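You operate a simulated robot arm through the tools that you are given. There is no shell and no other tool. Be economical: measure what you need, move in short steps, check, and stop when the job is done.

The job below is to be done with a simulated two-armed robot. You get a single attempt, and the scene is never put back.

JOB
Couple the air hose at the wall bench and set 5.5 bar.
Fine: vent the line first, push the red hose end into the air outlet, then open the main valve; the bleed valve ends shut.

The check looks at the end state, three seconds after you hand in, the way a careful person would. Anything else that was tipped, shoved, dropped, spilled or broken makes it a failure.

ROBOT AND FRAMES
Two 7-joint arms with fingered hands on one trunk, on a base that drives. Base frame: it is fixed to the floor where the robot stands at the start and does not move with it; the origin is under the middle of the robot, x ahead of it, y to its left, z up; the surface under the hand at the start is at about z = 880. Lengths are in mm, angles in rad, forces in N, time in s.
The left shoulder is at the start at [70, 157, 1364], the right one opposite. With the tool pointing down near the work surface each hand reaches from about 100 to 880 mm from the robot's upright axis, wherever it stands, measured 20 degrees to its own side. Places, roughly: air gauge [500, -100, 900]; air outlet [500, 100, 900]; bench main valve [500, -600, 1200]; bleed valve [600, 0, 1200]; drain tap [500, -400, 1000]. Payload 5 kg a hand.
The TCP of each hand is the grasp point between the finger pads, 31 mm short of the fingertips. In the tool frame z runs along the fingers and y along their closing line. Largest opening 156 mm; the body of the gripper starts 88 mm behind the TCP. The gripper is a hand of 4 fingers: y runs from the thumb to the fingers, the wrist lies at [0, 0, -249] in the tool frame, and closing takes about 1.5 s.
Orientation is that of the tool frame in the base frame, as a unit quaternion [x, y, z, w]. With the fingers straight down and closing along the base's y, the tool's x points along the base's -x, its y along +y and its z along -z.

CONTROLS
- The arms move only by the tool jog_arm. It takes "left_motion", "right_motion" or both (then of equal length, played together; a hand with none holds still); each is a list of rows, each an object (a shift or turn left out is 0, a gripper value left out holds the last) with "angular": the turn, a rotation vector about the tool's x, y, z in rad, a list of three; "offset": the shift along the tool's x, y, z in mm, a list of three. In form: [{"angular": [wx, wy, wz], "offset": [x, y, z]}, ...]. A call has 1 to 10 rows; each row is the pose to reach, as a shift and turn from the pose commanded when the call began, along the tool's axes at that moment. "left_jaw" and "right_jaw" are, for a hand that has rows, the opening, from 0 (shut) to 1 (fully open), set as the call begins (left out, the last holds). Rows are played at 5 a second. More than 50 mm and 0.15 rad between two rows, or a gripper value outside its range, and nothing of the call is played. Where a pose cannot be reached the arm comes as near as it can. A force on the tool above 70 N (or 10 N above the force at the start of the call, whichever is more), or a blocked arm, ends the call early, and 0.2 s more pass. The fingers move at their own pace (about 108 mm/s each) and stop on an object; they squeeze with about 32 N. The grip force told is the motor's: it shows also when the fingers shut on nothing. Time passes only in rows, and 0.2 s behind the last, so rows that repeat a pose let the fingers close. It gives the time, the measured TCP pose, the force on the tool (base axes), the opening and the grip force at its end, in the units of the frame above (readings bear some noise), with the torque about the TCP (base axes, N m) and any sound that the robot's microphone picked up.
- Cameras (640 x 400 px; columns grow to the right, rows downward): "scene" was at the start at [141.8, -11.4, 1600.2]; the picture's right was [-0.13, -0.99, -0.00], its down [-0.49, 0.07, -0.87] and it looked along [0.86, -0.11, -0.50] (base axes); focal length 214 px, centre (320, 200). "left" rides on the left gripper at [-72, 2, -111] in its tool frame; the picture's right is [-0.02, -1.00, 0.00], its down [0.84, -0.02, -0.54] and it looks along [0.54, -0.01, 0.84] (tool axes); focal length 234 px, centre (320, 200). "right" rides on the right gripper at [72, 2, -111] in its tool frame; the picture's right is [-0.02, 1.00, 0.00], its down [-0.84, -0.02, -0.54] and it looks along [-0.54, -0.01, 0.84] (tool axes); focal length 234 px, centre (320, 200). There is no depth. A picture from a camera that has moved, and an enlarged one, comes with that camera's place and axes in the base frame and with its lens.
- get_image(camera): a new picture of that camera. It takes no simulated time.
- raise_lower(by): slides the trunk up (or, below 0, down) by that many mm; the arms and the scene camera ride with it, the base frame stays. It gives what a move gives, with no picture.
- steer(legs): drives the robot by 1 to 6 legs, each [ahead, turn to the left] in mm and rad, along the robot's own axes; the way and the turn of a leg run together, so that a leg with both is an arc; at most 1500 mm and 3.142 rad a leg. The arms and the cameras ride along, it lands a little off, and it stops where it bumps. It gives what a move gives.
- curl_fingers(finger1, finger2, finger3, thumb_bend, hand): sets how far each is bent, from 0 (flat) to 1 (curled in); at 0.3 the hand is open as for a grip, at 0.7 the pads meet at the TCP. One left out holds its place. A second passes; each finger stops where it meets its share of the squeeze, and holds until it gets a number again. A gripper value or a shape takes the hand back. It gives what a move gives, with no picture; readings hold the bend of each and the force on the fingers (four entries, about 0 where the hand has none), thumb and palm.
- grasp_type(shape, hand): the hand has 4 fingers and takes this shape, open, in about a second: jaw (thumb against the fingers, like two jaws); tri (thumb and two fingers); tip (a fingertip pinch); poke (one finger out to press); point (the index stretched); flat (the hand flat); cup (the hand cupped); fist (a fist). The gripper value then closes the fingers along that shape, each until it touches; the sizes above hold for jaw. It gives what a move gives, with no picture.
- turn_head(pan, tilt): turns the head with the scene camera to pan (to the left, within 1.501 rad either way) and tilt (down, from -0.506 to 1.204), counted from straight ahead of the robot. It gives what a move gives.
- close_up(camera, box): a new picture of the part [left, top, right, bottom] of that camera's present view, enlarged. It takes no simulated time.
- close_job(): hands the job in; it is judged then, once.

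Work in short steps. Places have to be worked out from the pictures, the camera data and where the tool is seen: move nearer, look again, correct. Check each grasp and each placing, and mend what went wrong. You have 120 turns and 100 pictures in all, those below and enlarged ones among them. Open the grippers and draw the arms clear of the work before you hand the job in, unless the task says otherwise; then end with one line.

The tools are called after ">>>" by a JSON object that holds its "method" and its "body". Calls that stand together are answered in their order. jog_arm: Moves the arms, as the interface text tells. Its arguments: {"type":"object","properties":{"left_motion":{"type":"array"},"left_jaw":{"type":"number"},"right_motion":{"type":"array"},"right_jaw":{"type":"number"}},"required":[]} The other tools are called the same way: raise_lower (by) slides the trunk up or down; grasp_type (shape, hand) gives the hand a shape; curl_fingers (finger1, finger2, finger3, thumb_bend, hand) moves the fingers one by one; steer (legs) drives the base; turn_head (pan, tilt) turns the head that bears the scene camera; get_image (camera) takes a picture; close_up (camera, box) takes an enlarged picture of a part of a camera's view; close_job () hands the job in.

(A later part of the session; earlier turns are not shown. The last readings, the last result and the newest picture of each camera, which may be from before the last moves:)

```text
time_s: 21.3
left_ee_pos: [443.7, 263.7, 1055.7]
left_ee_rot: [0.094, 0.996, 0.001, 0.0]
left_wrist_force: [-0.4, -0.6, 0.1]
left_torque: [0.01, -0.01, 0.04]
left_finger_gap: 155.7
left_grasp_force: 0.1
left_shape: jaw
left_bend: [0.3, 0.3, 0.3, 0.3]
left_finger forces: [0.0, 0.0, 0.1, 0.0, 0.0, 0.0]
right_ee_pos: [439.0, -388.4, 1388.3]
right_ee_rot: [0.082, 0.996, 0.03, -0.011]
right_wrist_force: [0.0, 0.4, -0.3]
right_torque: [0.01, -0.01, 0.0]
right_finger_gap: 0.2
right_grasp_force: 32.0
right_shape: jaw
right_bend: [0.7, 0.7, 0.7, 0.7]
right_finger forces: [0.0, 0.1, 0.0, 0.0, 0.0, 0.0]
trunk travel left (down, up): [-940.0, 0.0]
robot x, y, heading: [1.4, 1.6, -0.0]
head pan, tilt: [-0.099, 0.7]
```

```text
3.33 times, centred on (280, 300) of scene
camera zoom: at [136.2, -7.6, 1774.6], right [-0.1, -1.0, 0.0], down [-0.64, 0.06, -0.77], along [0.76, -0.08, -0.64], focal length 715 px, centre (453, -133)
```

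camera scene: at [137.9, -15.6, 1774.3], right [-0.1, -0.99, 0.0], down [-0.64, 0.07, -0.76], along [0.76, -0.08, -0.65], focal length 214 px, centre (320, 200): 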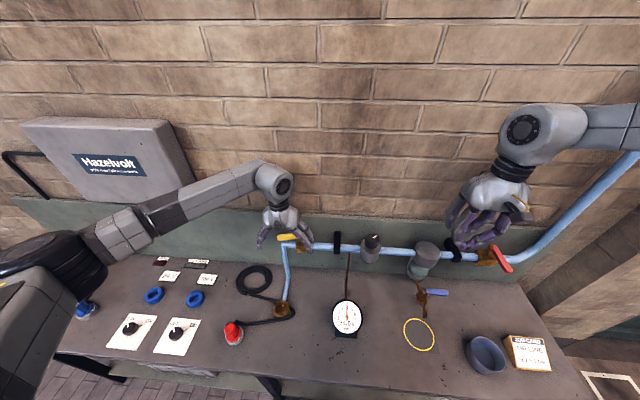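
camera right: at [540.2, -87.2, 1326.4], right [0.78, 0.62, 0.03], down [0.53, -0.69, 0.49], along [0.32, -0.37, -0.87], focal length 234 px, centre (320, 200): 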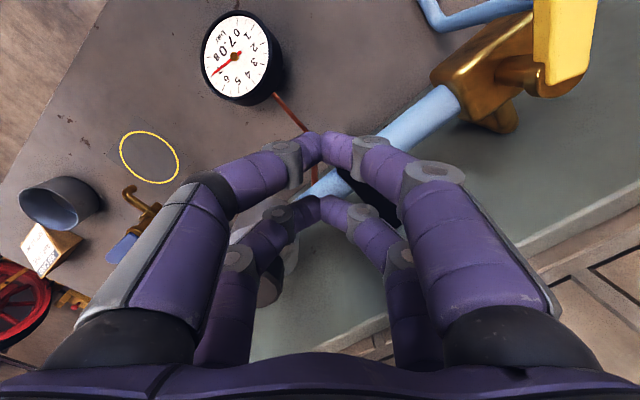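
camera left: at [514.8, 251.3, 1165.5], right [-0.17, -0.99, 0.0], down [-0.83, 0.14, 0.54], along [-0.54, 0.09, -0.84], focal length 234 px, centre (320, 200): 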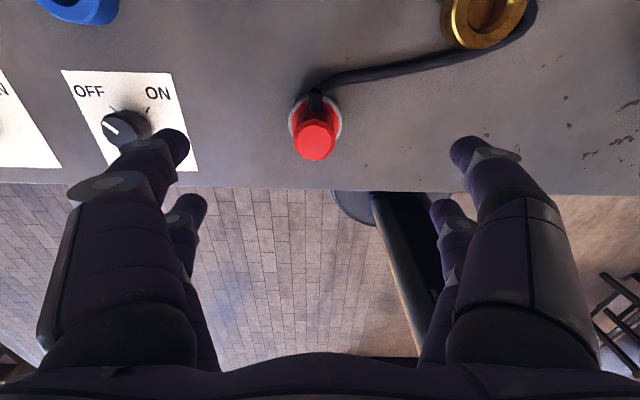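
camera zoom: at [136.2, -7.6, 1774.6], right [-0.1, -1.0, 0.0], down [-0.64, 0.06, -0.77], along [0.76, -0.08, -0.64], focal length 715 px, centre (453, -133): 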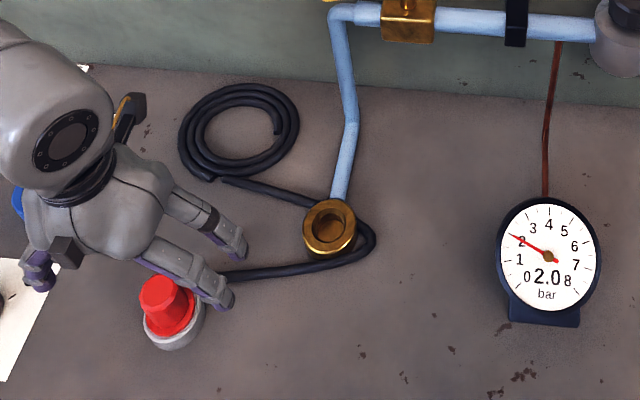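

Aligned within 5 mm. I lower to grip height with jaws at about 95 mm.

>>> {"method": "jog_arm", "body": {"left_motion": [{"offset": [-5, 0, 30]}, {"offset": [-5, 0, 60]}, {"offset": [-5, 0, 90]}, {"offset": [-5, 0, 111]}, {"offset": [-5, 0, 111]}], "left_jaw": 0.6}}

>>> {"method": "get_image", "body": {"camera": "left"}}

```text
time_s: 22.5
left_ee_pos: [449.2, 261.1, 944.8]
left_ee_rot: [0.095, 0.996, 0.0, -0.001]
left_wrist_force: [-0.3, 0.4, -0.6]
left_torque: [0.02, 0.05, -0.02]
left_finger_gap: 94.2
left_grasp_force: 0.2
left_shape: jaw
left_bend: [0.32, 0.32, 0.32, 0.7]
left_finger forces: [0.0, 0.0, 0.1, 0.1, 0.0, 0.0]
right_ee_pos: [439.6, -387.3, 1387.9]
right_ee_rot: [0.082, 0.996, 0.03, -0.011]
right_wrist_force: [-1.4, -0.4, -0.5]
right_torque: [0.03, -0.02, -0.01]
right_finger_gap: 0.0
right_grasp_force: 31.3
right_shape: jaw
right_bend: [0.7, 0.7, 0.7, 0.7]
right_finger forces: [0.0, 0.1, 0.1, 0.0, 0.1, 0.0]
trunk travel left (down, up): [-940.0, 0.0]
robot x, y, heading: [0.5, 2.9, -0.001]
head pan, tilt: [-0.099, 0.7]
```

```text
64 pictures are left
camera left: at [520.3, 249.1, 1055.0], right [-0.17, -0.99, 0.0], down [-0.83, 0.14, 0.55], along [-0.54, 0.09, -0.84], focal length 234 px, centre (320, 200)
```

left: 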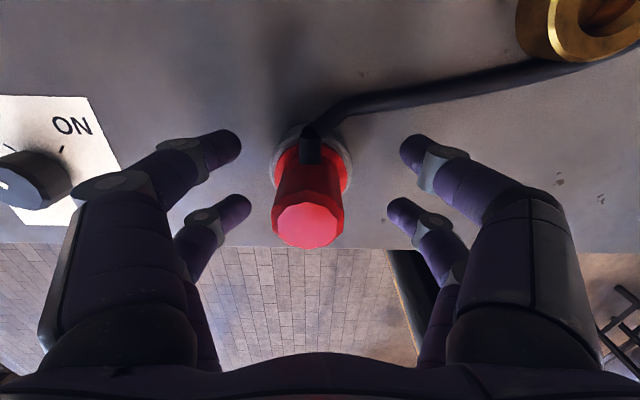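

The plug sits between the fingers. Close the grip.

>>> {"method": "jog_arm", "body": {"left_motion": [{"offset": [0, 4, 0]}, {"offset": [0, 4, 0]}, {"offset": [0, 4, 0]}, {"offset": [0, 4, 0]}, {"offset": [0, 4, 0]}, {"offset": [0, 4, 0]}, {"offset": [0, 4, 0]}], "left_jaw": 0}}

>>> {"method": "get_image", "body": {"camera": "left"}}

>>> {"method": "close_up", "body": {"camera": "scene", "box": [200, 240, 400, 360]}}

```text
time_s: 24.1
left_ee_pos: [450.2, 267.6, 944.8]
left_ee_rot: [0.094, 0.996, 0.0, 0.0]
left_wrist_force: [-1.7, 7.2, 3.8]
left_torque: [0.28, 0.21, -0.08]
left_finger_gap: 6.7
left_grasp_force: 31.8
left_shape: jaw
left_bend: [0.71, 0.72, 0.72, 0.73]
left_finger forces: [39.0, 29.6, 31.8, 0.0, 0.9, 0.0]
right_ee_pos: [439.0, -387.6, 1388.8]
right_ee_rot: [0.082, 0.996, 0.03, -0.012]
right_wrist_force: [0.4, -0.4, 0.3]
right_torque: [0.0, 0.03, 0.02]
right_finger_gap: 0.0
right_grasp_force: 32.1
right_shape: jaw
right_bend: [0.7, 0.7, 0.7, 0.7]
right_finger forces: [0.1, 0.0, 0.0, 0.0, 0.0, 0.0]
trunk travel left (down, up): [-940.0, 0.0]
robot x, y, heading: [1.4, -2.8, 0.001]
head pan, tilt: [-0.099, 0.7]
```

```text
63 pictures are left
camera left: at [520.9, 255.4, 1054.7], right [-0.16, -0.99, 0.0], down [-0.83, 0.14, 0.54], along [-0.54, 0.09, -0.84], focal length 234 px, centre (320, 200)
```

left: 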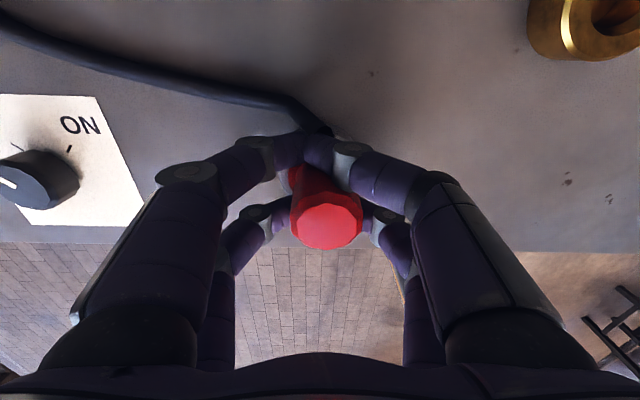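

```text
3.20 times, centred on (300, 300) of scene
camera zoom: at [136.1, -6.5, 1774.7], right [-0.1, -1.0, 0.0], down [-0.64, 0.06, -0.77], along [0.76, -0.08, -0.64], focal length 686 px, centre (384, -120)
```

zoom: 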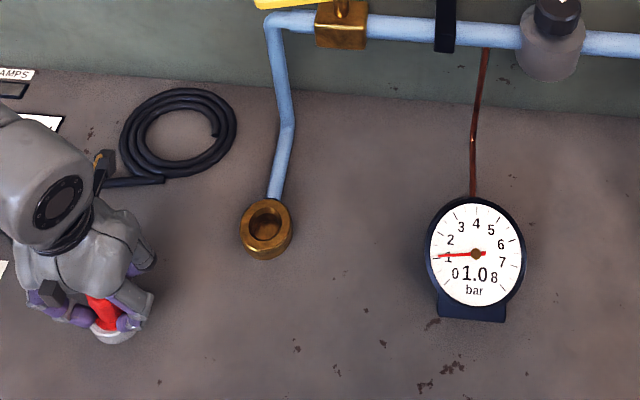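

Grip forces on all fingers ~30 N; gauge at 1.0 and falling. I lift slowly 60 mm and check that the plug follows.

>>> {"method": "jog_arm", "body": {"left_motion": [{"offset": [0, 0, -10]}, {"offset": [0, 0, -20]}, {"offset": [0, 0, -40]}, {"offset": [0, 0, -60]}, {"offset": [0, 0, -80]}]}}

>>> {"method": "get_image", "body": {"camera": "left"}}

>>> {"method": "close_up", "body": {"camera": "scene", "box": [180, 240, 340, 360]}}

```text
time_s: 25.3
left_ee_pos: [451.7, 267.7, 1024.3]
left_ee_rot: [0.094, 0.996, 0.0, -0.001]
left_wrist_force: [-0.4, 0.0, -2.1]
left_torque: [0.02, 0.03, -0.02]
left_finger_gap: 4.3
left_grasp_force: 33.0
left_shape: jaw
left_bend: [0.71, 0.74, 0.72, 0.73]
left_finger forces: [0.0, 21.3, 32.0, 0.0, 9.5, 0.0]
right_ee_pos: [438.0, -387.5, 1387.9]
right_ee_rot: [0.083, 0.996, 0.032, -0.011]
right_wrist_force: [-0.6, -0.5, -0.4]
right_torque: [0.02, 0.0, 0.0]
right_finger_gap: 0.0
right_grasp_force: 32.0
right_shape: jaw
right_bend: [0.7, 0.7, 0.7, 0.7]
right_finger forces: [0.0, 0.0, 0.1, 0.0, 0.0, 0.0]
trunk travel left (down, up): [-940.0, 0.0]
robot x, y, heading: [0.2, 1.7, 0.004]
head pan, tilt: [-0.099, 0.7]
```

```text
61 pictures are left
camera left: at [522.2, 255.1, 1135.0], right [-0.17, -0.99, 0.0], down [-0.83, 0.14, 0.54], along [-0.54, 0.09, -0.84], focal length 234 px, centre (320, 200)
```

left: 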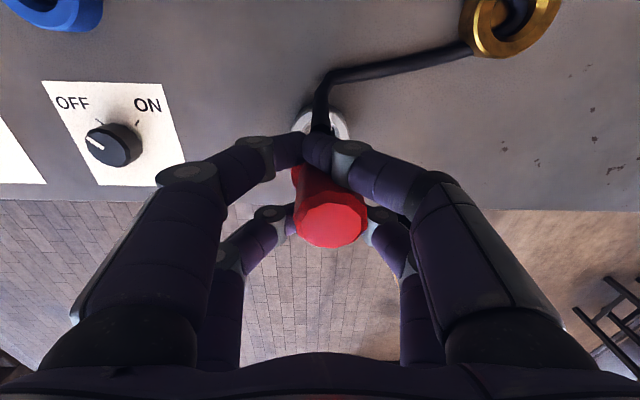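

```text
3.33 times, centred on (260, 300) of scene
camera zoom: at [136.3, -7.3, 1774.6], right [-0.1, -1.0, 0.0], down [-0.64, 0.06, -0.77], along [0.76, -0.08, -0.64], focal length 715 px, centre (520, -133)
```

zoom: 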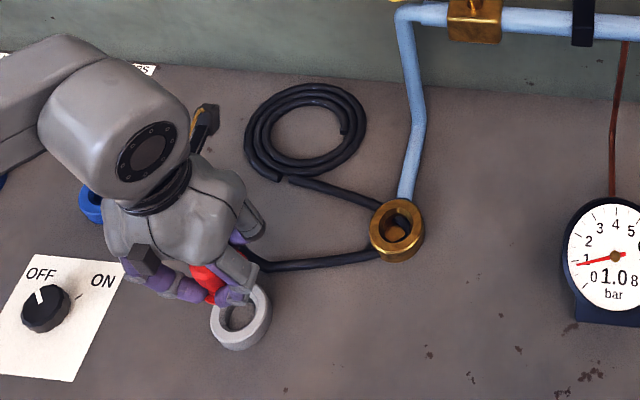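

The plug came out of its holder with the hand. I zoom to check whether it is tilted in the grip.

>>> {"method": "close_up", "body": {"camera": "left", "box": [220, 80, 440, 270]}}

>>> {"method": "close_up", "body": {"camera": "scene", "box": [200, 290, 280, 350]}}

```text
2.11 times, centred on (330, 175) of left
camera zoom: at [522.2, 255.1, 1135.0], right [-0.17, -0.99, 0.0], down [-0.83, 0.14, 0.54], along [-0.54, 0.09, -0.84], focal length 493 px, centre (299, 253)
```

zoom: 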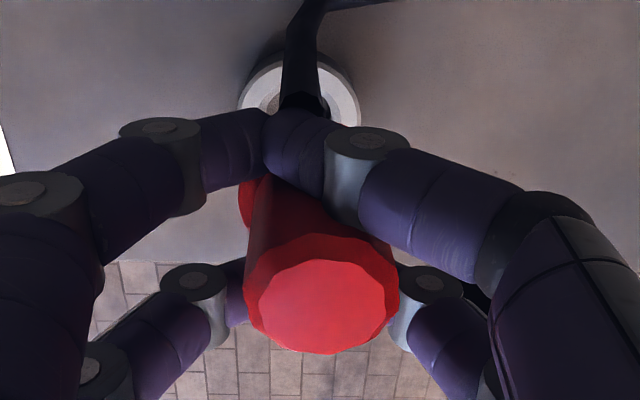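

```text
6.67 times, centred on (240, 320) of scene
camera zoom: at [136.3, -7.3, 1774.6], right [-0.1, -1.0, 0.0], down [-0.64, 0.06, -0.77], along [0.76, -0.08, -0.64], focal length 1430 px, centre (853, -600)
```

zoom: 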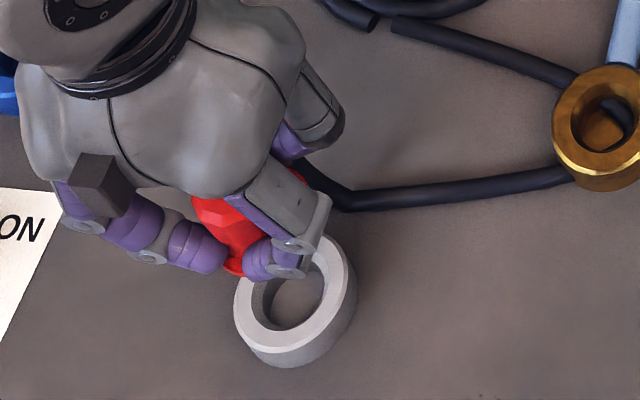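

The top disc sits where it should for an upright plug, and perspective explains the lean. The holder, straight below, shows at col 320, top edge row 104; I move the plug over the outlet at the same height so the outlet should appear at the same pixels.

>>> {"method": "jog_arm", "body": {"left_motion": [{"offset": [-21, -29.5, 0]}, {"offset": [-42, -59, 0]}, {"offset": [-63, -88.5, 0]}, {"offset": [-84, -118, 0]}, {"offset": [-105, -147.4, 0]}, {"offset": [-105, -147.4, 0]}]}}

>>> {"method": "get_image", "body": {"camera": "left"}}

>>> {"method": "close_up", "body": {"camera": "scene", "box": [220, 230, 380, 350]}}

```text
time_s: 26.7
left_ee_pos: [524.2, 102.4, 1022.1]
left_ee_rot: [0.095, 0.995, 0.0, 0.001]
left_wrist_force: [-0.6, -0.1, -2.1]
left_torque: [-0.01, -0.04, 0.02]
left_finger_gap: 4.2
left_grasp_force: 32.2
left_shape: jaw
left_bend: [0.71, 0.74, 0.72, 0.73]
left_finger forces: [0.1, 22.0, 31.5, 0.1, 9.3, 0.0]
right_ee_pos: [439.6, -388.4, 1388.0]
right_ee_rot: [0.082, 0.996, 0.03, -0.011]
right_wrist_force: [-0.3, 0.5, 0.5]
right_torque: [0.01, 0.01, 0.01]
right_finger_gap: 0.0
right_grasp_force: 31.9
right_shape: jaw
right_bend: [0.7, 0.7, 0.7, 0.7]
right_finger forces: [0.0, 0.1, 0.0, 0.0, 0.0, 0.1]
trunk travel left (down, up): [-940.0, 0.0]
robot x, y, heading: [-4.6, 2.1, 0.002]
head pan, tilt: [-0.099, 0.7]
```

```text
57 pictures are left
camera left: at [595.8, 90.0, 1133.6], right [-0.16, -0.99, 0.0], down [-0.83, 0.14, 0.55], along [-0.54, 0.09, -0.84], focal length 234 px, centre (320, 200)
```

left: 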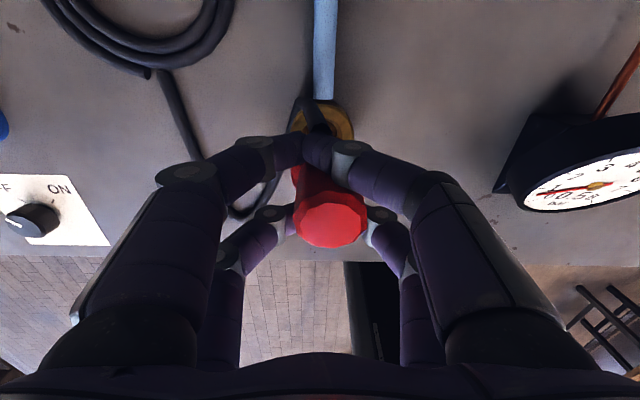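

```text
3.33 times, centred on (300, 290) of scene
camera zoom: at [136.5, -7.4, 1774.6], right [-0.1, -1.0, 0.0], down [-0.64, 0.06, -0.76], along [0.76, -0.08, -0.64], focal length 715 px, centre (387, -100)
```

zoom: 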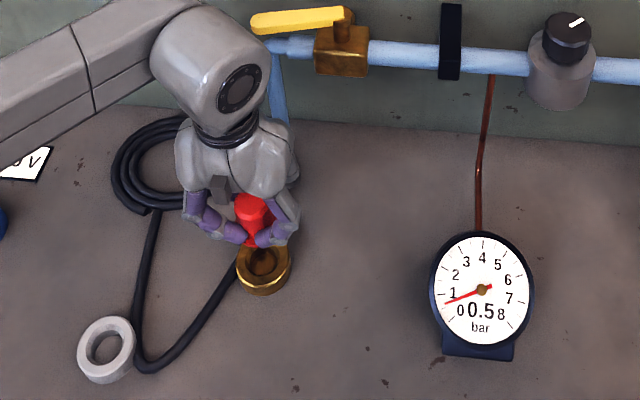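

Gauge 0.5 bar. I zoom at the same box to compare ring position.

>>> {"method": "close_up", "body": {"camera": "left", "box": [220, 80, 440, 270]}}

>>> {"method": "close_up", "body": {"camera": "scene", "box": [260, 270, 320, 320]}}

```text
2.11 times, centred on (330, 175) of left
camera zoom: at [595.8, 90.0, 1133.6], right [-0.16, -0.99, 0.0], down [-0.83, 0.14, 0.55], along [-0.54, 0.09, -0.84], focal length 493 px, centre (299, 253)
```

zoom: 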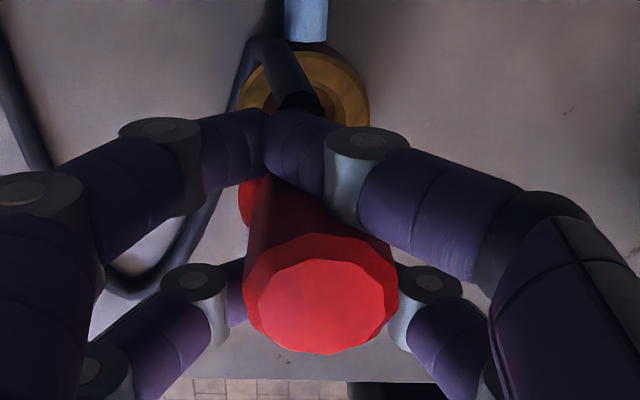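

```text
8.00 times, centred on (290, 295) of scene
camera zoom: at [136.5, -7.4, 1774.6], right [-0.1, -1.0, 0.0], down [-0.64, 0.06, -0.76], along [0.76, -0.08, -0.64], focal length 1716 px, centre (560, -560)
```

zoom: 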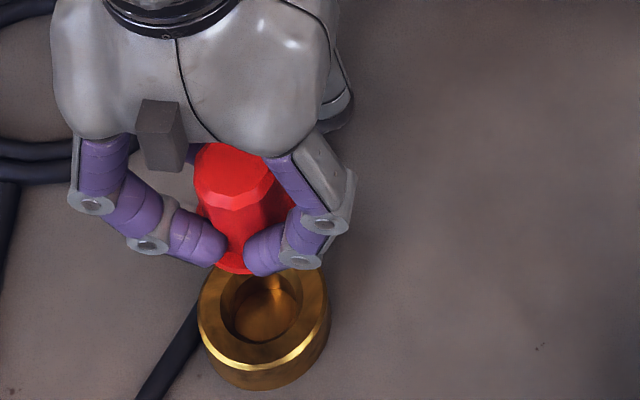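

The outlet ring shows within about 2 mm of where the holder did. I shift 1.7 mm and lower to just above the seat, which also lets the line empty.

>>> {"method": "jog_arm", "body": {"left_motion": [{"offset": [0, -1.7, 15]}, {"offset": [0, -1.7, 30]}, {"offset": [0, -1.7, 40]}, {"offset": [0, -1.7, 45]}, {"offset": [0, -1.7, 45]}, {"offset": [0, -1.7, 45]}, {"offset": [0, -1.7, 45]}, {"offset": [0, -1.7, 45]}, {"offset": [0, -1.7, 45]}]}}

>>> {"method": "close_up", "body": {"camera": "left", "box": [220, 80, 440, 270]}}

>>> {"method": "close_up", "body": {"camera": "scene", "box": [260, 260, 380, 350]}}

```text
time_s: 28.7
left_ee_pos: [526.9, 100.7, 978.5]
left_ee_rot: [0.095, 0.995, 0.001, 0.001]
left_wrist_force: [0.5, 0.1, -0.8]
left_torque: [-0.03, 0.0, -0.03]
left_finger_gap: 4.5
left_grasp_force: 31.9
left_shape: jaw
left_bend: [0.71, 0.74, 0.72, 0.73]
left_finger forces: [0.0, 22.2, 31.6, 0.0, 9.2, 0.1]
right_ee_pos: [438.8, -388.1, 1387.3]
right_ee_rot: [0.082, 0.996, 0.031, -0.011]
right_wrist_force: [0.0, 0.0, 0.0]
right_torque: [0.03, 0.01, 0.0]
right_finger_gap: 0.0
right_grasp_force: 32.4
right_shape: jaw
right_bend: [0.7, 0.7, 0.7, 0.7]
right_finger forces: [0.0, 0.0, 0.1, 0.0, 0.0, 0.0]
trunk travel left (down, up): [-940.0, 0.0]
robot x, y, heading: [0.6, -0.9, 0.005]
head pan, tilt: [-0.099, 0.7]
```

```text
2.11 times, centred on (330, 175) of left
camera zoom: at [597.3, 89.5, 1088.6], right [-0.17, -0.99, 0.0], down [-0.83, 0.14, 0.54], along [-0.54, 0.09, -0.84], focal length 493 px, centre (299, 253)
```

zoom: 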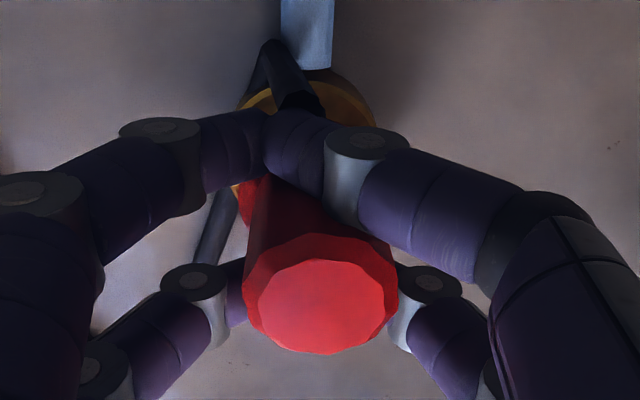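

```text
4.44 times, centred on (320, 305) of scene
camera zoom: at [136.7, -7.7, 1774.6], right [-0.1, -1.0, 0.0], down [-0.64, 0.06, -0.76], along [0.76, -0.08, -0.64], focal length 953 px, centre (320, -267)
```

zoom: 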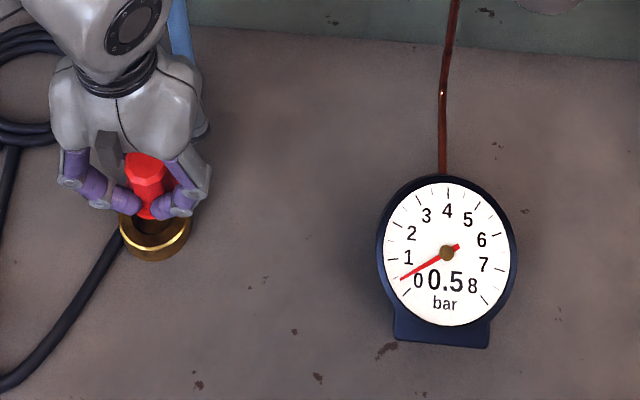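

Line at ~0.5 bar and still draining. I zoom the scene camera on plug and ring to check alignment in a second view.

>>> {"method": "close_up", "body": {"camera": "scene", "box": [260, 275, 308, 311]}}

```text
11.11 times, centred on (284, 293) of scene
camera zoom: at [136.7, -7.7, 1774.6], right [-0.1, -1.0, 0.0], down [-0.64, 0.06, -0.76], along [0.76, -0.08, -0.64], focal length 2383 px, centre (720, -833)
```

zoom: 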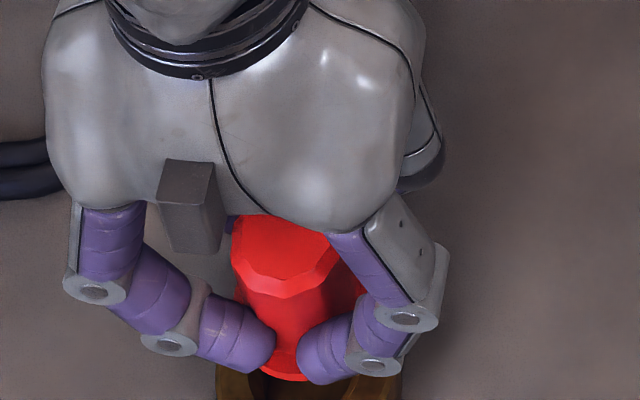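

Both views put the plug within about 2 mm of the ring axis. I wait two seconds for the line to empty and look at the gauge.

>>> {"method": "jog_arm", "body": {"left_motion": [{"offset": [0, 0, 0]}, {"offset": [0, 0, 0]}, {"offset": [0, 0, 0]}, {"offset": [0, 0, 0]}, {"offset": [0, 0, 0]}, {"offset": [0, 0, 0]}, {"offset": [0, 0, 0]}, {"offset": [0, 0, 0]}, {"offset": [0, 0, 0]}, {"offset": [0, 0, 0]}]}}

>>> {"method": "close_up", "body": {"camera": "scene", "box": [310, 280, 390, 340]}}

```text
time_s: 30.9
left_ee_pos: [527.0, 102.0, 978.5]
left_ee_rot: [0.096, 0.995, 0.001, 0.0]
left_wrist_force: [0.7, -0.5, -1.6]
left_torque: [0.01, 0.06, 0.03]
left_finger_gap: 4.5
left_grasp_force: 32.1
left_shape: jaw
left_bend: [0.71, 0.74, 0.72, 0.73]
left_finger forces: [0.0, 22.2, 31.6, 0.0, 9.2, 0.1]
right_ee_pos: [439.4, -388.1, 1388.4]
right_ee_rot: [0.082, 0.996, 0.03, -0.01]
right_wrist_force: [0.4, -0.1, -0.1]
right_torque: [-0.02, 0.01, 0.01]
right_finger_gap: 0.0
right_grasp_force: 32.0
right_shape: jaw
right_bend: [0.7, 0.7, 0.7, 0.7]
right_finger forces: [0.0, 0.1, 0.1, 0.0, 0.0, 0.0]
trunk travel left (down, up): [-940.0, 0.0]
robot x, y, heading: [1.3, 0.8, 0.002]
head pan, tilt: [-0.099, 0.7]
```

```text
6.67 times, centred on (350, 310) of scene
camera zoom: at [136.9, -7.8, 1774.6], right [-0.1, -1.0, 0.0], down [-0.64, 0.06, -0.76], along [0.76, -0.08, -0.64], focal length 1430 px, centre (120, -533)
```

zoom: 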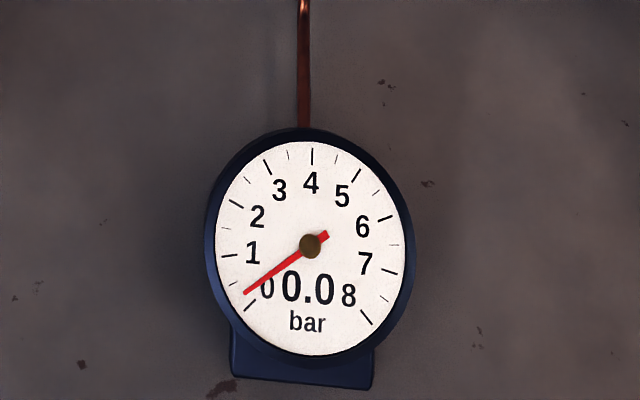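

The line is vented (0.0 bar). I push the plug down in small steps, watching force.

>>> {"method": "jog_arm", "body": {"left_motion": [{"offset": [0, 0, 8]}, {"offset": [0, 0, 14]}, {"offset": [0, 0, 19]}, {"offset": [0, 0, 23]}, {"offset": [0, 0, 27]}, {"offset": [0, 0, 30]}, {"offset": [0, 0, 33]}, {"offset": [0, 0, 36]}]}}

>>> {"method": "close_up", "body": {"camera": "left", "box": [220, 80, 440, 270]}}

>>> {"method": "close_up", "body": {"camera": "scene", "box": [260, 275, 308, 311]}}

```text
time_s: 32.7
left_ee_pos: [524.3, 102.6, 944.1]
left_ee_rot: [0.094, 0.996, 0.0, 0.001]
left_wrist_force: [-8.7, 11.8, 10.1]
left_torque: [0.56, 0.71, -0.03]
left_finger_gap: 4.5
left_grasp_force: 31.9
left_shape: jaw
left_bend: [0.71, 0.74, 0.73, 0.73]
left_finger forces: [33.2, 30.6, 41.3, 0.0, 15.8, 0.0]
right_ee_pos: [437.0, -387.1, 1389.7]
right_ee_rot: [0.082, 0.996, 0.032, -0.01]
right_wrist_force: [-0.8, -0.5, 0.4]
right_torque: [0.02, -0.01, 0.01]
right_finger_gap: 0.0
right_grasp_force: 32.8
right_shape: jaw
right_bend: [0.7, 0.7, 0.7, 0.7]
right_finger forces: [0.0, 0.0, 0.0, 0.1, 0.1, 0.0]
trunk travel left (down, up): [-940.0, 0.0]
robot x, y, heading: [0.4, -1.1, 0.004]
head pan, tilt: [-0.099, 0.7]
```

```text
2.11 times, centred on (330, 175) of left
camera zoom: at [594.8, 90.7, 1054.4], right [-0.16, -0.99, 0.0], down [-0.83, 0.14, 0.54], along [-0.53, 0.09, -0.84], focal length 493 px, centre (299, 253)
```

zoom: 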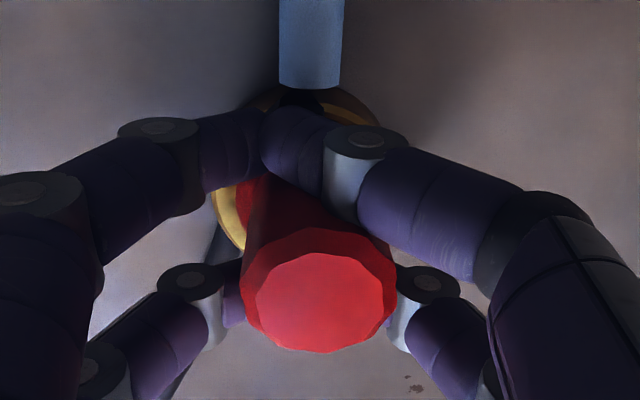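

```text
11.11 times, centred on (284, 293) of scene
camera zoom: at [132.3, -5.6, 1775.1], right [-0.1, -1.0, 0.0], down [-0.64, 0.06, -0.77], along [0.76, -0.08, -0.64], focal length 2383 px, centre (720, -833)
```

zoom: 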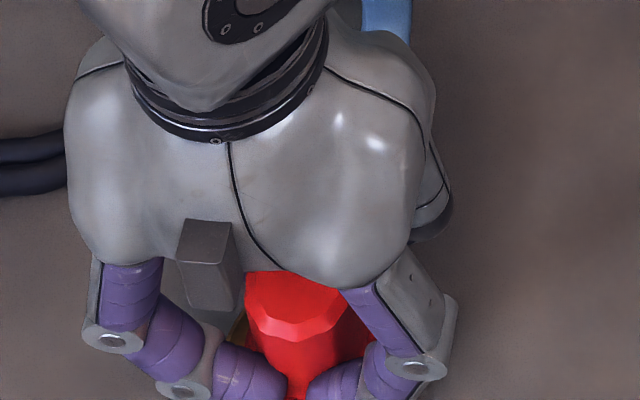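

Plug is at the same height as it had in its holder, with ~15 N side force. I relax slightly along the force and push down a few more mm for a firm seat.

>>> {"method": "jog_arm", "body": {"left_motion": [{"offset": [2, 1.5, 0]}, {"offset": [2, 1.5, 4]}, {"offset": [2, 1.5, 8]}, {"offset": [2, 1.5, 12]}, {"offset": [2, 1.5, 16]}]}}

>>> {"method": "close_up", "body": {"camera": "left", "box": [220, 80, 440, 270]}}

```text
time_s: 33.7
left_ee_pos: [524.2, 101.5, 941.1]
left_ee_rot: [0.094, 0.996, -0.004, 0.003]
left_wrist_force: [-23.3, 11.7, 46.9]
left_torque: [0.51, 1.49, -0.07]
left_finger_gap: 5.9
left_grasp_force: 32.1
left_shape: jaw
left_bend: [0.71, 0.75, 0.74, 0.74]
left_finger forces: [38.7, 40.5, 70.0, 0.0, 22.5, 0.1]
right_ee_pos: [435.1, -386.8, 1390.0]
right_ee_rot: [0.082, 0.996, 0.032, -0.009]
right_wrist_force: [-0.4, -0.1, -0.5]
right_torque: [0.0, 0.04, 0.02]
right_finger_gap: 0.2
right_grasp_force: 32.2
right_shape: jaw
right_bend: [0.7, 0.7, 0.7, 0.7]
right_finger forces: [0.0, 0.0, 0.0, 0.1, 0.0, 0.0]
trunk travel left (down, up): [-940.0, 0.0]
robot x, y, heading: [3.8, -0.3, -0.002]
head pan, tilt: [-0.099, 0.7]
stopped in row 4 (left hand): the force on the tool passed its limit at 74 N (the readings are from after the stop); the commanded pose is now the measured one
```

```text
2.11 times, centred on (330, 175) of left
camera zoom: at [594.5, 90.5, 1052.4], right [-0.16, -0.99, 0.01], down [-0.83, 0.14, 0.54], along [-0.53, 0.08, -0.84], focal length 493 px, centre (299, 253)
```

zoom: 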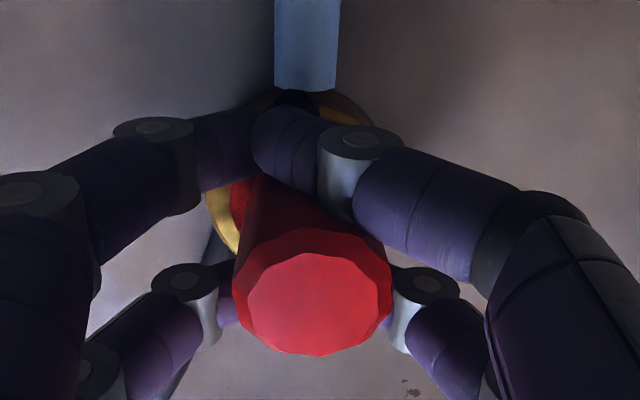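

It hit a hard stop at about 74 N at holder depth. I open the hand and lift a little to see whether the plug is seated straight.

>>> {"method": "jog_arm", "body": {"left_motion": [{"offset": [0, 0, -2]}, {"offset": [0, 0, -2]}, {"offset": [0, 0, -2]}, {"offset": [0, 0, -2]}, {"offset": [0, 0, -2]}], "left_jaw": 0.7}}

>>> {"method": "get_image", "body": {"camera": "left"}}

>>> {"method": "close_up", "body": {"camera": "scene", "box": [250, 260, 330, 320]}}

```text
time_s: 34.9
left_ee_pos: [529.4, 99.8, 938.4]
left_ee_rot: [0.094, 0.996, -0.002, 0.003]
left_wrist_force: [0.0, -0.5, 0.7]
left_torque: [0.0, 0.03, 0.01]
left_finger_gap: 108.8
left_grasp_force: 0.1
left_shape: jaw
left_bend: [0.28, 0.28, 0.28, 0.59]
left_finger forces: [0.0, 0.0, 0.0, 0.0, 0.0, 0.1]
right_ee_pos: [442.4, -389.5, 1387.2]
right_ee_rot: [0.082, 0.996, 0.032, -0.011]
right_wrist_force: [-0.3, 0.8, 0.6]
right_torque: [0.06, 0.05, -0.02]
right_finger_gap: 0.0
right_grasp_force: 31.3
right_shape: jaw
right_bend: [0.7, 0.7, 0.7, 0.7]
right_finger forces: [0.0, 0.1, 0.0, 0.0, 0.0, 0.1]
trunk travel left (down, up): [-940.0, 0.0]
robot x, y, heading: [2.1, 3.0, 0.004]
head pan, tilt: [-0.099, 0.7]
```

```text
46 pictures are left
camera left: at [600.1, 89.0, 1049.1], right [-0.16, -0.99, 0.01], down [-0.83, 0.14, 0.54], along [-0.53, 0.08, -0.84], focal length 234 px, centre (320, 200)
```

left: 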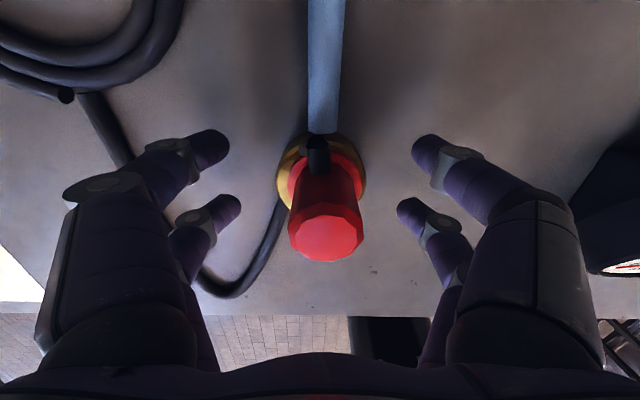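

```text
6.67 times, centred on (290, 290) of scene
camera zoom: at [139.1, -8.4, 1774.3], right [-0.1, -1.0, 0.0], down [-0.64, 0.06, -0.76], along [0.76, -0.08, -0.65], focal length 1430 px, centre (520, -400)
```

zoom: 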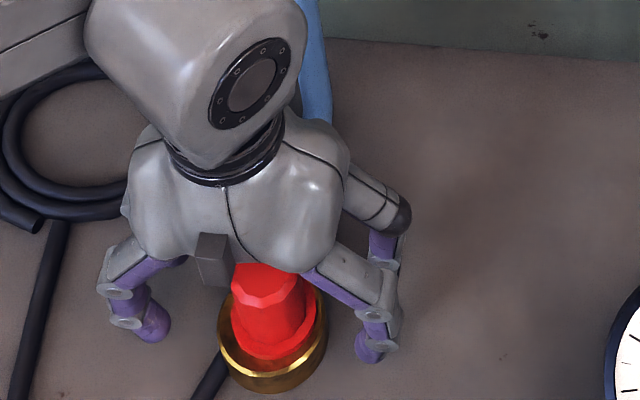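

The plug stands in the ring. I raise the hand clear to look at it from both cameras.

>>> {"method": "jog_arm", "body": {"left_motion": [{"offset": [0, 0, -40]}, {"offset": [0, 0, -80]}, {"offset": [0, 20, -120]}, {"offset": [0, 60, -140]}, {"offset": [0, 100, -140]}]}}

>>> {"method": "close_up", "body": {"camera": "scene", "box": [250, 260, 330, 320]}}

>>> {"method": "get_image", "body": {"camera": "left"}}

```text
time_s: 36.1
left_ee_pos: [546.6, 201.5, 1081.0]
left_ee_rot: [0.095, 0.995, -0.004, 0.003]
left_wrist_force: [1.3, -0.1, 0.0]
left_torque: [0.0, -0.03, -0.04]
left_finger_gap: 109.1
left_grasp_force: 0.0
left_shape: jaw
left_bend: [0.28, 0.28, 0.28, 0.59]
left_finger forces: [0.0, 0.0, 0.0, 0.0, 0.0, 0.0]
right_ee_pos: [438.6, -386.5, 1389.4]
right_ee_rot: [0.083, 0.996, 0.031, -0.011]
right_wrist_force: [-0.1, -0.4, 0.6]
right_torque: [-0.06, 0.0, -0.01]
right_finger_gap: 0.2
right_grasp_force: 31.5
right_shape: jaw
right_bend: [0.7, 0.7, 0.7, 0.7]
right_finger forces: [0.0, 0.0, 0.0, 0.0, 0.0, 0.1]
trunk travel left (down, up): [-940.0, 0.0]
robot x, y, heading: [4.1, 1.4, 0.003]
head pan, tilt: [-0.099, 0.7]
```

```text
6.67 times, centred on (290, 290) of scene
camera zoom: at [136.2, -5.1, 1774.6], right [-0.1, -1.0, 0.0], down [-0.64, 0.06, -0.77], along [0.76, -0.08, -0.64], focal length 1430 px, centre (520, -400)
```

zoom: 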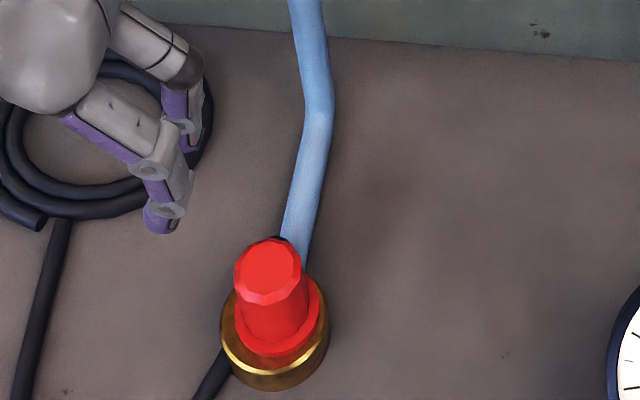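

```text
43 pictures are left
camera left: at [615.5, 189.2, 1190.3], right [-0.16, -0.99, 0.01], down [-0.83, 0.14, 0.54], along [-0.53, 0.08, -0.84], focal length 234 px, centre (320, 200)
```

left: 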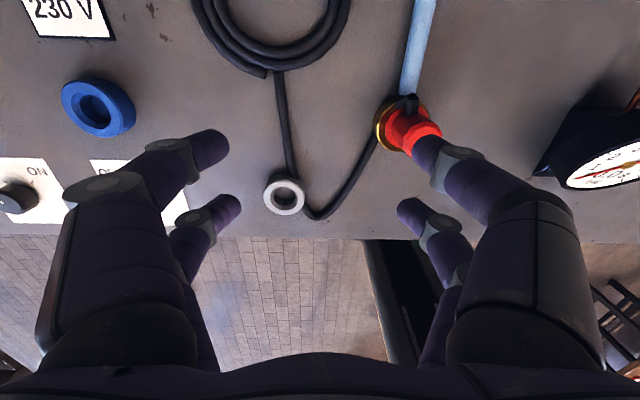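

The plug stands vertical and concentric, flange down on the ring: it's pushed home. Now the bleed lever must go back: I need a finger behind it (wall side), so I lift the left hand and yaw it about 90° to have the open jaw straddle the lever.

>>> {"method": "jog_arm", "body": {"left_motion": [{"offset": [0, 0, -28], "angular": [0, 0, -0.149]}, {"offset": [0, 0, -56], "angular": [0, 0, -0.298]}, {"offset": [0, 0, -84], "angular": [0, 0, -0.447]}, {"offset": [0, 0, -112], "angular": [0, 0, -0.596]}, {"offset": [0, 0, -140], "angular": [0, 0, -0.745]}, {"offset": [0, 0, -168], "angular": [0, 0, -0.894]}, {"offset": [0, 0, -196], "angular": [0, 0, -1.043]}, {"offset": [0, 0, -224], "angular": [0, 0, -1.192]}, {"offset": [0, 0, -250], "angular": [0, 0, -1.341]}, {"offset": [0, 0, -270], "angular": [0, 0, -1.45]}], "left_jaw": 1.0}}

>>> {"method": "close_up", "body": {"camera": "scene", "box": [230, 200, 390, 300]}}

>>> {"method": "get_image", "body": {"camera": "left"}}

```text
time_s: 38.3
left_ee_pos: [543.0, 200.0, 1348.2]
left_ee_rot: [-0.59, 0.807, -0.005, 0.0]
left_wrist_force: [0.2, -1.4, -0.5]
left_torque: [-0.03, 0.0, -0.02]
left_finger_gap: 156.1
left_grasp_force: 0.1
left_shape: jaw
left_bend: [0.3, 0.3, 0.3, 0.3]
left_finger forces: [0.0, 0.1, 0.0, 0.0, 0.0, 0.1]
right_ee_pos: [440.0, -388.4, 1388.1]
right_ee_rot: [0.082, 0.996, 0.032, -0.011]
right_wrist_force: [0.0, -0.1, -0.7]
right_torque: [0.03, -0.03, 0.0]
right_finger_gap: 0.0
right_grasp_force: 32.3
right_shape: jaw
right_bend: [0.7, 0.7, 0.7, 0.7]
right_finger forces: [0.0, 0.0, 0.0, 0.1, 0.0, 0.0]
trunk travel left (down, up): [-940.0, 0.0]
robot x, y, heading: [0.4, -1.0, 0.001]
head pan, tilt: [-0.099, 0.7]
```

```text
4.00 times, centred on (310, 250) of scene
camera zoom: at [136.8, -8.1, 1774.5], right [-0.1, -1.0, 0.0], down [-0.64, 0.06, -0.76], along [0.76, -0.08, -0.64], focal length 858 px, centre (360, 0)
```

zoom: 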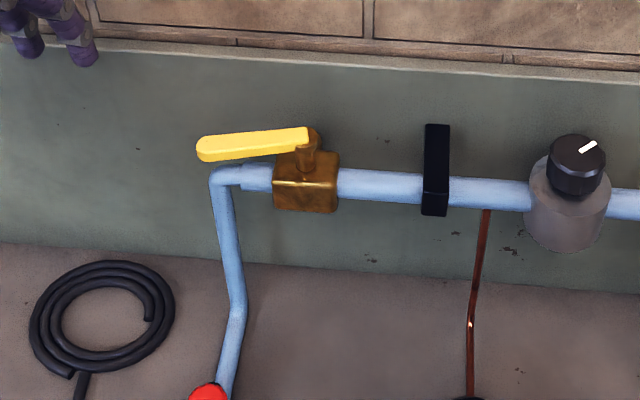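

```text
41 pictures are left
camera left: at [563.1, 269.2, 1458.9], right [0.96, -0.28, 0.01], down [-0.24, -0.8, 0.55], along [-0.15, -0.53, -0.84], focal length 234 px, centre (320, 200)
```

left: 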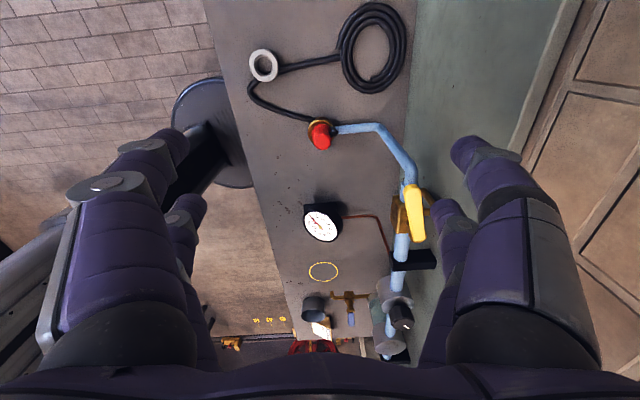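

Yaw worked and the left camera now looks along the wall: lever runs from [640,-8] to [637,80], z≈1195. I yaw 0.6 further and go above the lever so the wall-side fingers will drop behind it.

>>> {"method": "jog_arm", "body": {"left_motion": [{"offset": [29, -21, 4], "angular": [0, 0, -0.12]}, {"offset": [58, -42, 8], "angular": [0, 0, -0.24]}, {"offset": [88, -63, 12], "angular": [0, 0, -0.36]}, {"offset": [117, -84, 15], "angular": [0, 0, -0.48]}, {"offset": [146.5, -105, 18], "angular": [0, 0, -0.6]}, {"offset": [146.5, -105, 18], "angular": [0, 0, -0.6]}]}}

>>> {"method": "get_image", "body": {"camera": "left"}}

>>> {"method": "get_image", "body": {"camera": "scene"}}

```text
time_s: 39.7
left_ee_pos: [600.8, 30.8, 1331.8]
left_ee_rot: [0.803, -0.596, 0.005, 0.001]
left_wrist_force: [-0.1, -0.5, -0.5]
left_torque: [-0.01, -0.01, 0.01]
left_finger_gap: 156.0
left_grasp_force: 0.1
left_shape: jaw
left_bend: [0.3, 0.3, 0.3, 0.3]
left_finger forces: [0.1, 0.1, 0.1, 0.1, 0.0, 0.0]
right_ee_pos: [439.1, -387.9, 1388.0]
right_ee_rot: [0.083, 0.996, 0.03, -0.011]
right_wrist_force: [-0.7, -0.5, -0.7]
right_torque: [0.0, -0.02, 0.0]
right_finger_gap: 0.0
right_grasp_force: 31.8
right_shape: jaw
right_bend: [0.7, 0.7, 0.7, 0.7]
right_finger forces: [0.0, 0.0, 0.0, 0.0, 0.0, 0.0]
trunk travel left (down, up): [-940.0, 0.0]
robot x, y, heading: [-0.8, 0.8, -0.002]
head pan, tilt: [-0.099, 0.7]
```

```text
40 pictures are left
camera left: at [578.1, 99.4, 1442.8], right [0.95, 0.31, 0.0], down [0.26, -0.79, 0.55], along [0.18, -0.52, -0.83], focal length 234 px, centre (320, 200)
```

left: 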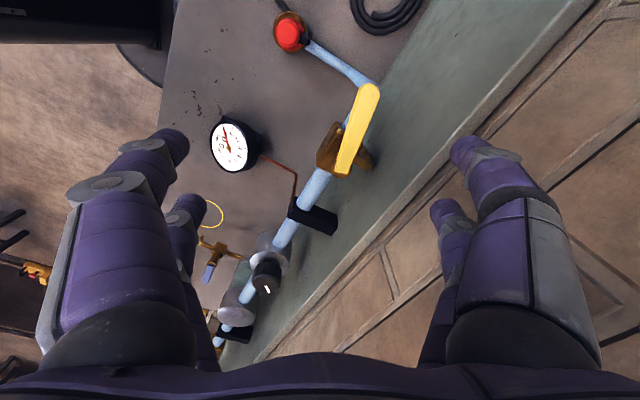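

```text
39 pictures are left
camera scene: at [136.3, -7.6, 1774.6], right [-0.1, -1.0, 0.0], down [-0.64, 0.06, -0.77], along [0.76, -0.08, -0.64], focal length 214 px, centre (320, 200)
```

scene: 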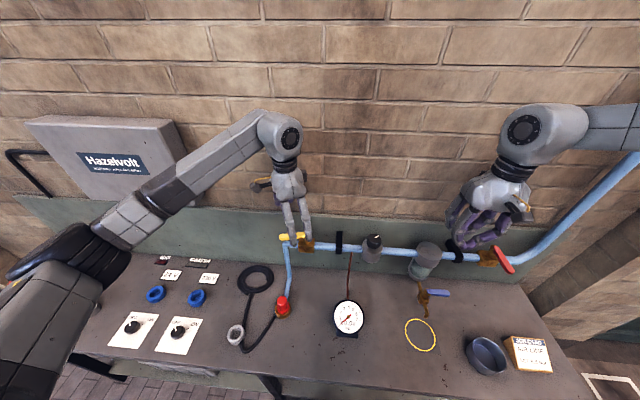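

The lever lies between the two digit pairs. I descend about 130 mm so the wall-side fingers reach behind the lever.

>>> {"method": "jog_arm", "body": {"left_motion": [{"offset": [0, 0, 35]}, {"offset": [0, 0, 70]}, {"offset": [0, 0, 100]}, {"offset": [0, 0, 120]}, {"offset": [0, 0, 132]}, {"offset": [0, 0, 132]}]}}

>>> {"method": "get_image", "body": {"camera": "left"}}

```text
time_s: 41.1
left_ee_pos: [601.3, 29.1, 1200.6]
left_ee_rot: [0.803, -0.597, 0.005, 0.001]
left_wrist_force: [-0.9, -0.3, -0.4]
left_torque: [-0.02, 0.01, 0.0]
left_finger_gap: 155.8
left_grasp_force: 0.1
left_shape: jaw
left_bend: [0.3, 0.3, 0.3, 0.3]
left_finger forces: [0.1, 0.0, 0.0, 0.1, 0.1, 0.0]
right_ee_pos: [439.4, -388.4, 1388.4]
right_ee_rot: [0.083, 0.996, 0.031, -0.011]
right_wrist_force: [-0.1, -0.1, 0.4]
right_torque: [0.0, 0.01, 0.01]
right_finger_gap: 0.0
right_grasp_force: 32.3
right_shape: jaw
right_bend: [0.7, 0.7, 0.7, 0.7]
right_finger forces: [0.0, 0.1, 0.0, 0.0, 0.1, 0.0]
trunk travel left (down, up): [-940.0, 0.0]
robot x, y, heading: [0.7, 0.6, 0.002]
head pan, tilt: [-0.099, 0.7]
```

```text
38 pictures are left
camera left: at [578.0, 98.3, 1310.3], right [0.95, 0.31, 0.0], down [0.26, -0.79, 0.55], along [0.17, -0.52, -0.83], focal length 234 px, centre (320, 200)
```

left: 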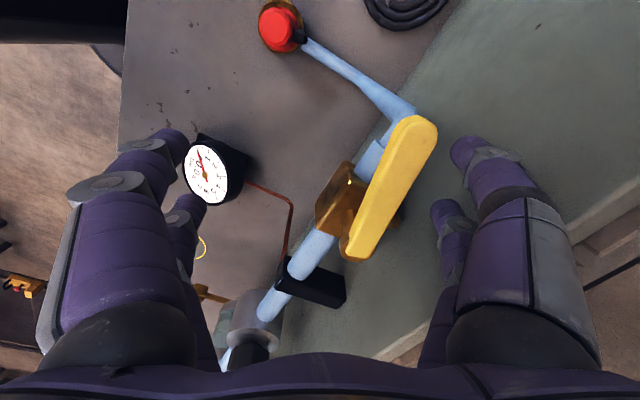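

Fingers are behind the lever. I pull outward and then to the right along the arc to swing it back to shut.

>>> {"method": "jog_arm", "body": {"left_motion": [{"offset": [-5, 15, 0]}, {"offset": [-9.3, 28.5, 0]}, {"offset": [-12.5, 38, 0]}, {"offset": [-15.5, 47.5, 0]}, {"offset": [-18.3, 62.4, 0]}, {"offset": [-15.7, 73.7, 0]}]}}

>>> {"method": "get_image", "body": {"camera": "left"}}

```text
time_s: 42.5
left_ee_pos: [527.1, 23.7, 1199.0]
left_ee_rot: [0.802, -0.597, 0.005, 0.001]
left_wrist_force: [2.2, 1.0, 0.6]
left_torque: [0.01, -0.02, 0.14]
left_finger_gap: 156.0
left_grasp_force: 0.1
left_shape: jaw
left_bend: [0.3, 0.3, 0.27, 0.3]
left_finger forces: [0.0, 0.0, 2.2, 0.0, 0.0, 0.0]
right_ee_pos: [438.7, -388.8, 1387.7]
right_ee_rot: [0.083, 0.996, 0.031, -0.011]
right_wrist_force: [-0.1, 0.0, -0.5]
right_torque: [-0.01, 0.0, 0.04]
right_finger_gap: 0.1
right_grasp_force: 31.8
right_shape: jaw
right_bend: [0.7, 0.7, 0.7, 0.7]
right_finger forces: [0.0, 0.0, 0.0, 0.0, 0.0, 0.0]
trunk travel left (down, up): [-940.0, 0.0]
robot x, y, heading: [1.8, -0.3, 0.005]
head pan, tilt: [-0.099, 0.7]
```

```text
37 pictures are left
camera left: at [502.4, 92.8, 1309.1], right [0.95, 0.31, 0.0], down [0.26, -0.79, 0.55], along [0.17, -0.52, -0.83], focal length 234 px, centre (320, 200)
```

left: 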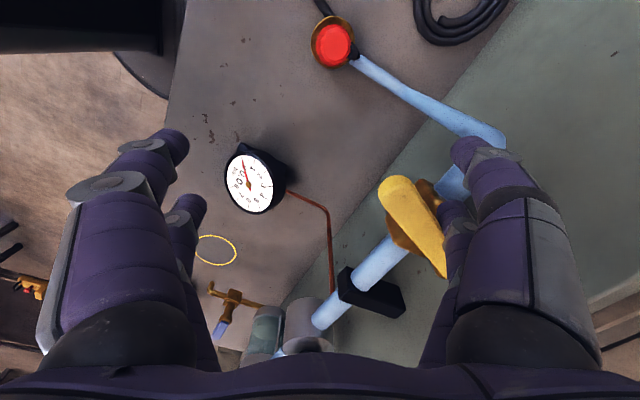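

Lever is within ~20–25° of shut. Continue to the stop.

>>> {"method": "jog_arm", "body": {"left_motion": [{"offset": [9.9, 8.5, 0]}, {"offset": [16.8, 12.9, 0]}, {"offset": [26, 16.9, 0]}, {"offset": [35.5, 20, 0]}, {"offset": [35.5, 20, 0]}]}}

>>> {"method": "get_image", "body": {"camera": "left"}}

>>> {"method": "close_up", "body": {"camera": "scene", "box": [230, 200, 390, 300]}}

```text
time_s: 43.8
left_ee_pos: [516.8, 2.7, 1197.2]
left_ee_rot: [0.812, -0.583, -0.009, -0.011]
left_wrist_force: [-11.7, 48.4, 9.5]
left_torque: [0.09, -0.89, 4.61]
left_finger_gap: 156.1
left_grasp_force: 0.1
left_shape: jaw
left_bend: [0.3, 0.3, 0.21, 0.3]
left_finger forces: [0.1, 0.1, 46.0, 0.0, 0.0, 0.0]
right_ee_pos: [437.1, -385.6, 1389.6]
right_ee_rot: [0.083, 0.996, 0.03, -0.01]
right_wrist_force: [0.1, -1.1, -0.6]
right_torque: [0.08, 0.03, -0.02]
right_finger_gap: 0.1
right_grasp_force: 32.0
right_shape: jaw
right_bend: [0.7, 0.7, 0.7, 0.7]
right_finger forces: [0.0, 0.0, 0.0, 0.1, 0.0, 0.1]
trunk travel left (down, up): [-940.0, 0.0]
robot x, y, heading: [0.5, 3.5, 0.01]
head pan, tilt: [-0.099, 0.7]
stopped in row 5 (left hand): the force on the tool passed its limit at 71 N (the readings are from after the stop); the commanded pose is now the measured one
```

```text
36 pictures are left
camera left: at [492.3, 67.8, 1308.6], right [0.94, 0.34, 0.01], down [0.29, -0.8, 0.52], along [0.18, -0.49, -0.85], focal length 234 px, centre (320, 200)
```

left: 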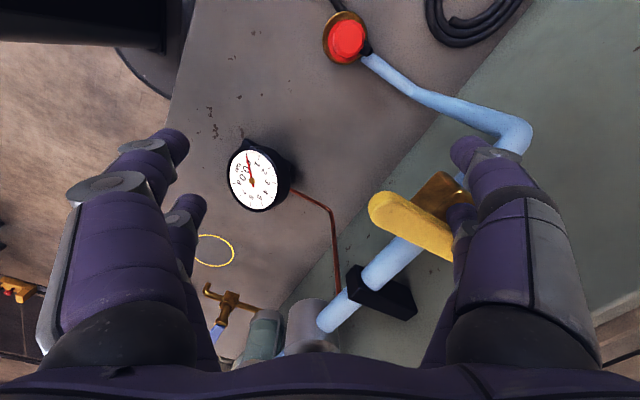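

```text
4.00 times, centred on (310, 250) of scene
camera zoom: at [133.7, -2.2, 1775.1], right [-0.09, -1.0, 0.0], down [-0.64, 0.06, -0.77], along [0.76, -0.07, -0.64], focal length 858 px, centre (360, 0)
```

zoom: 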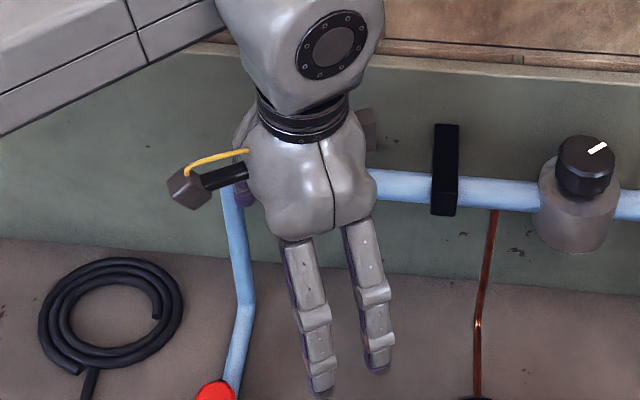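

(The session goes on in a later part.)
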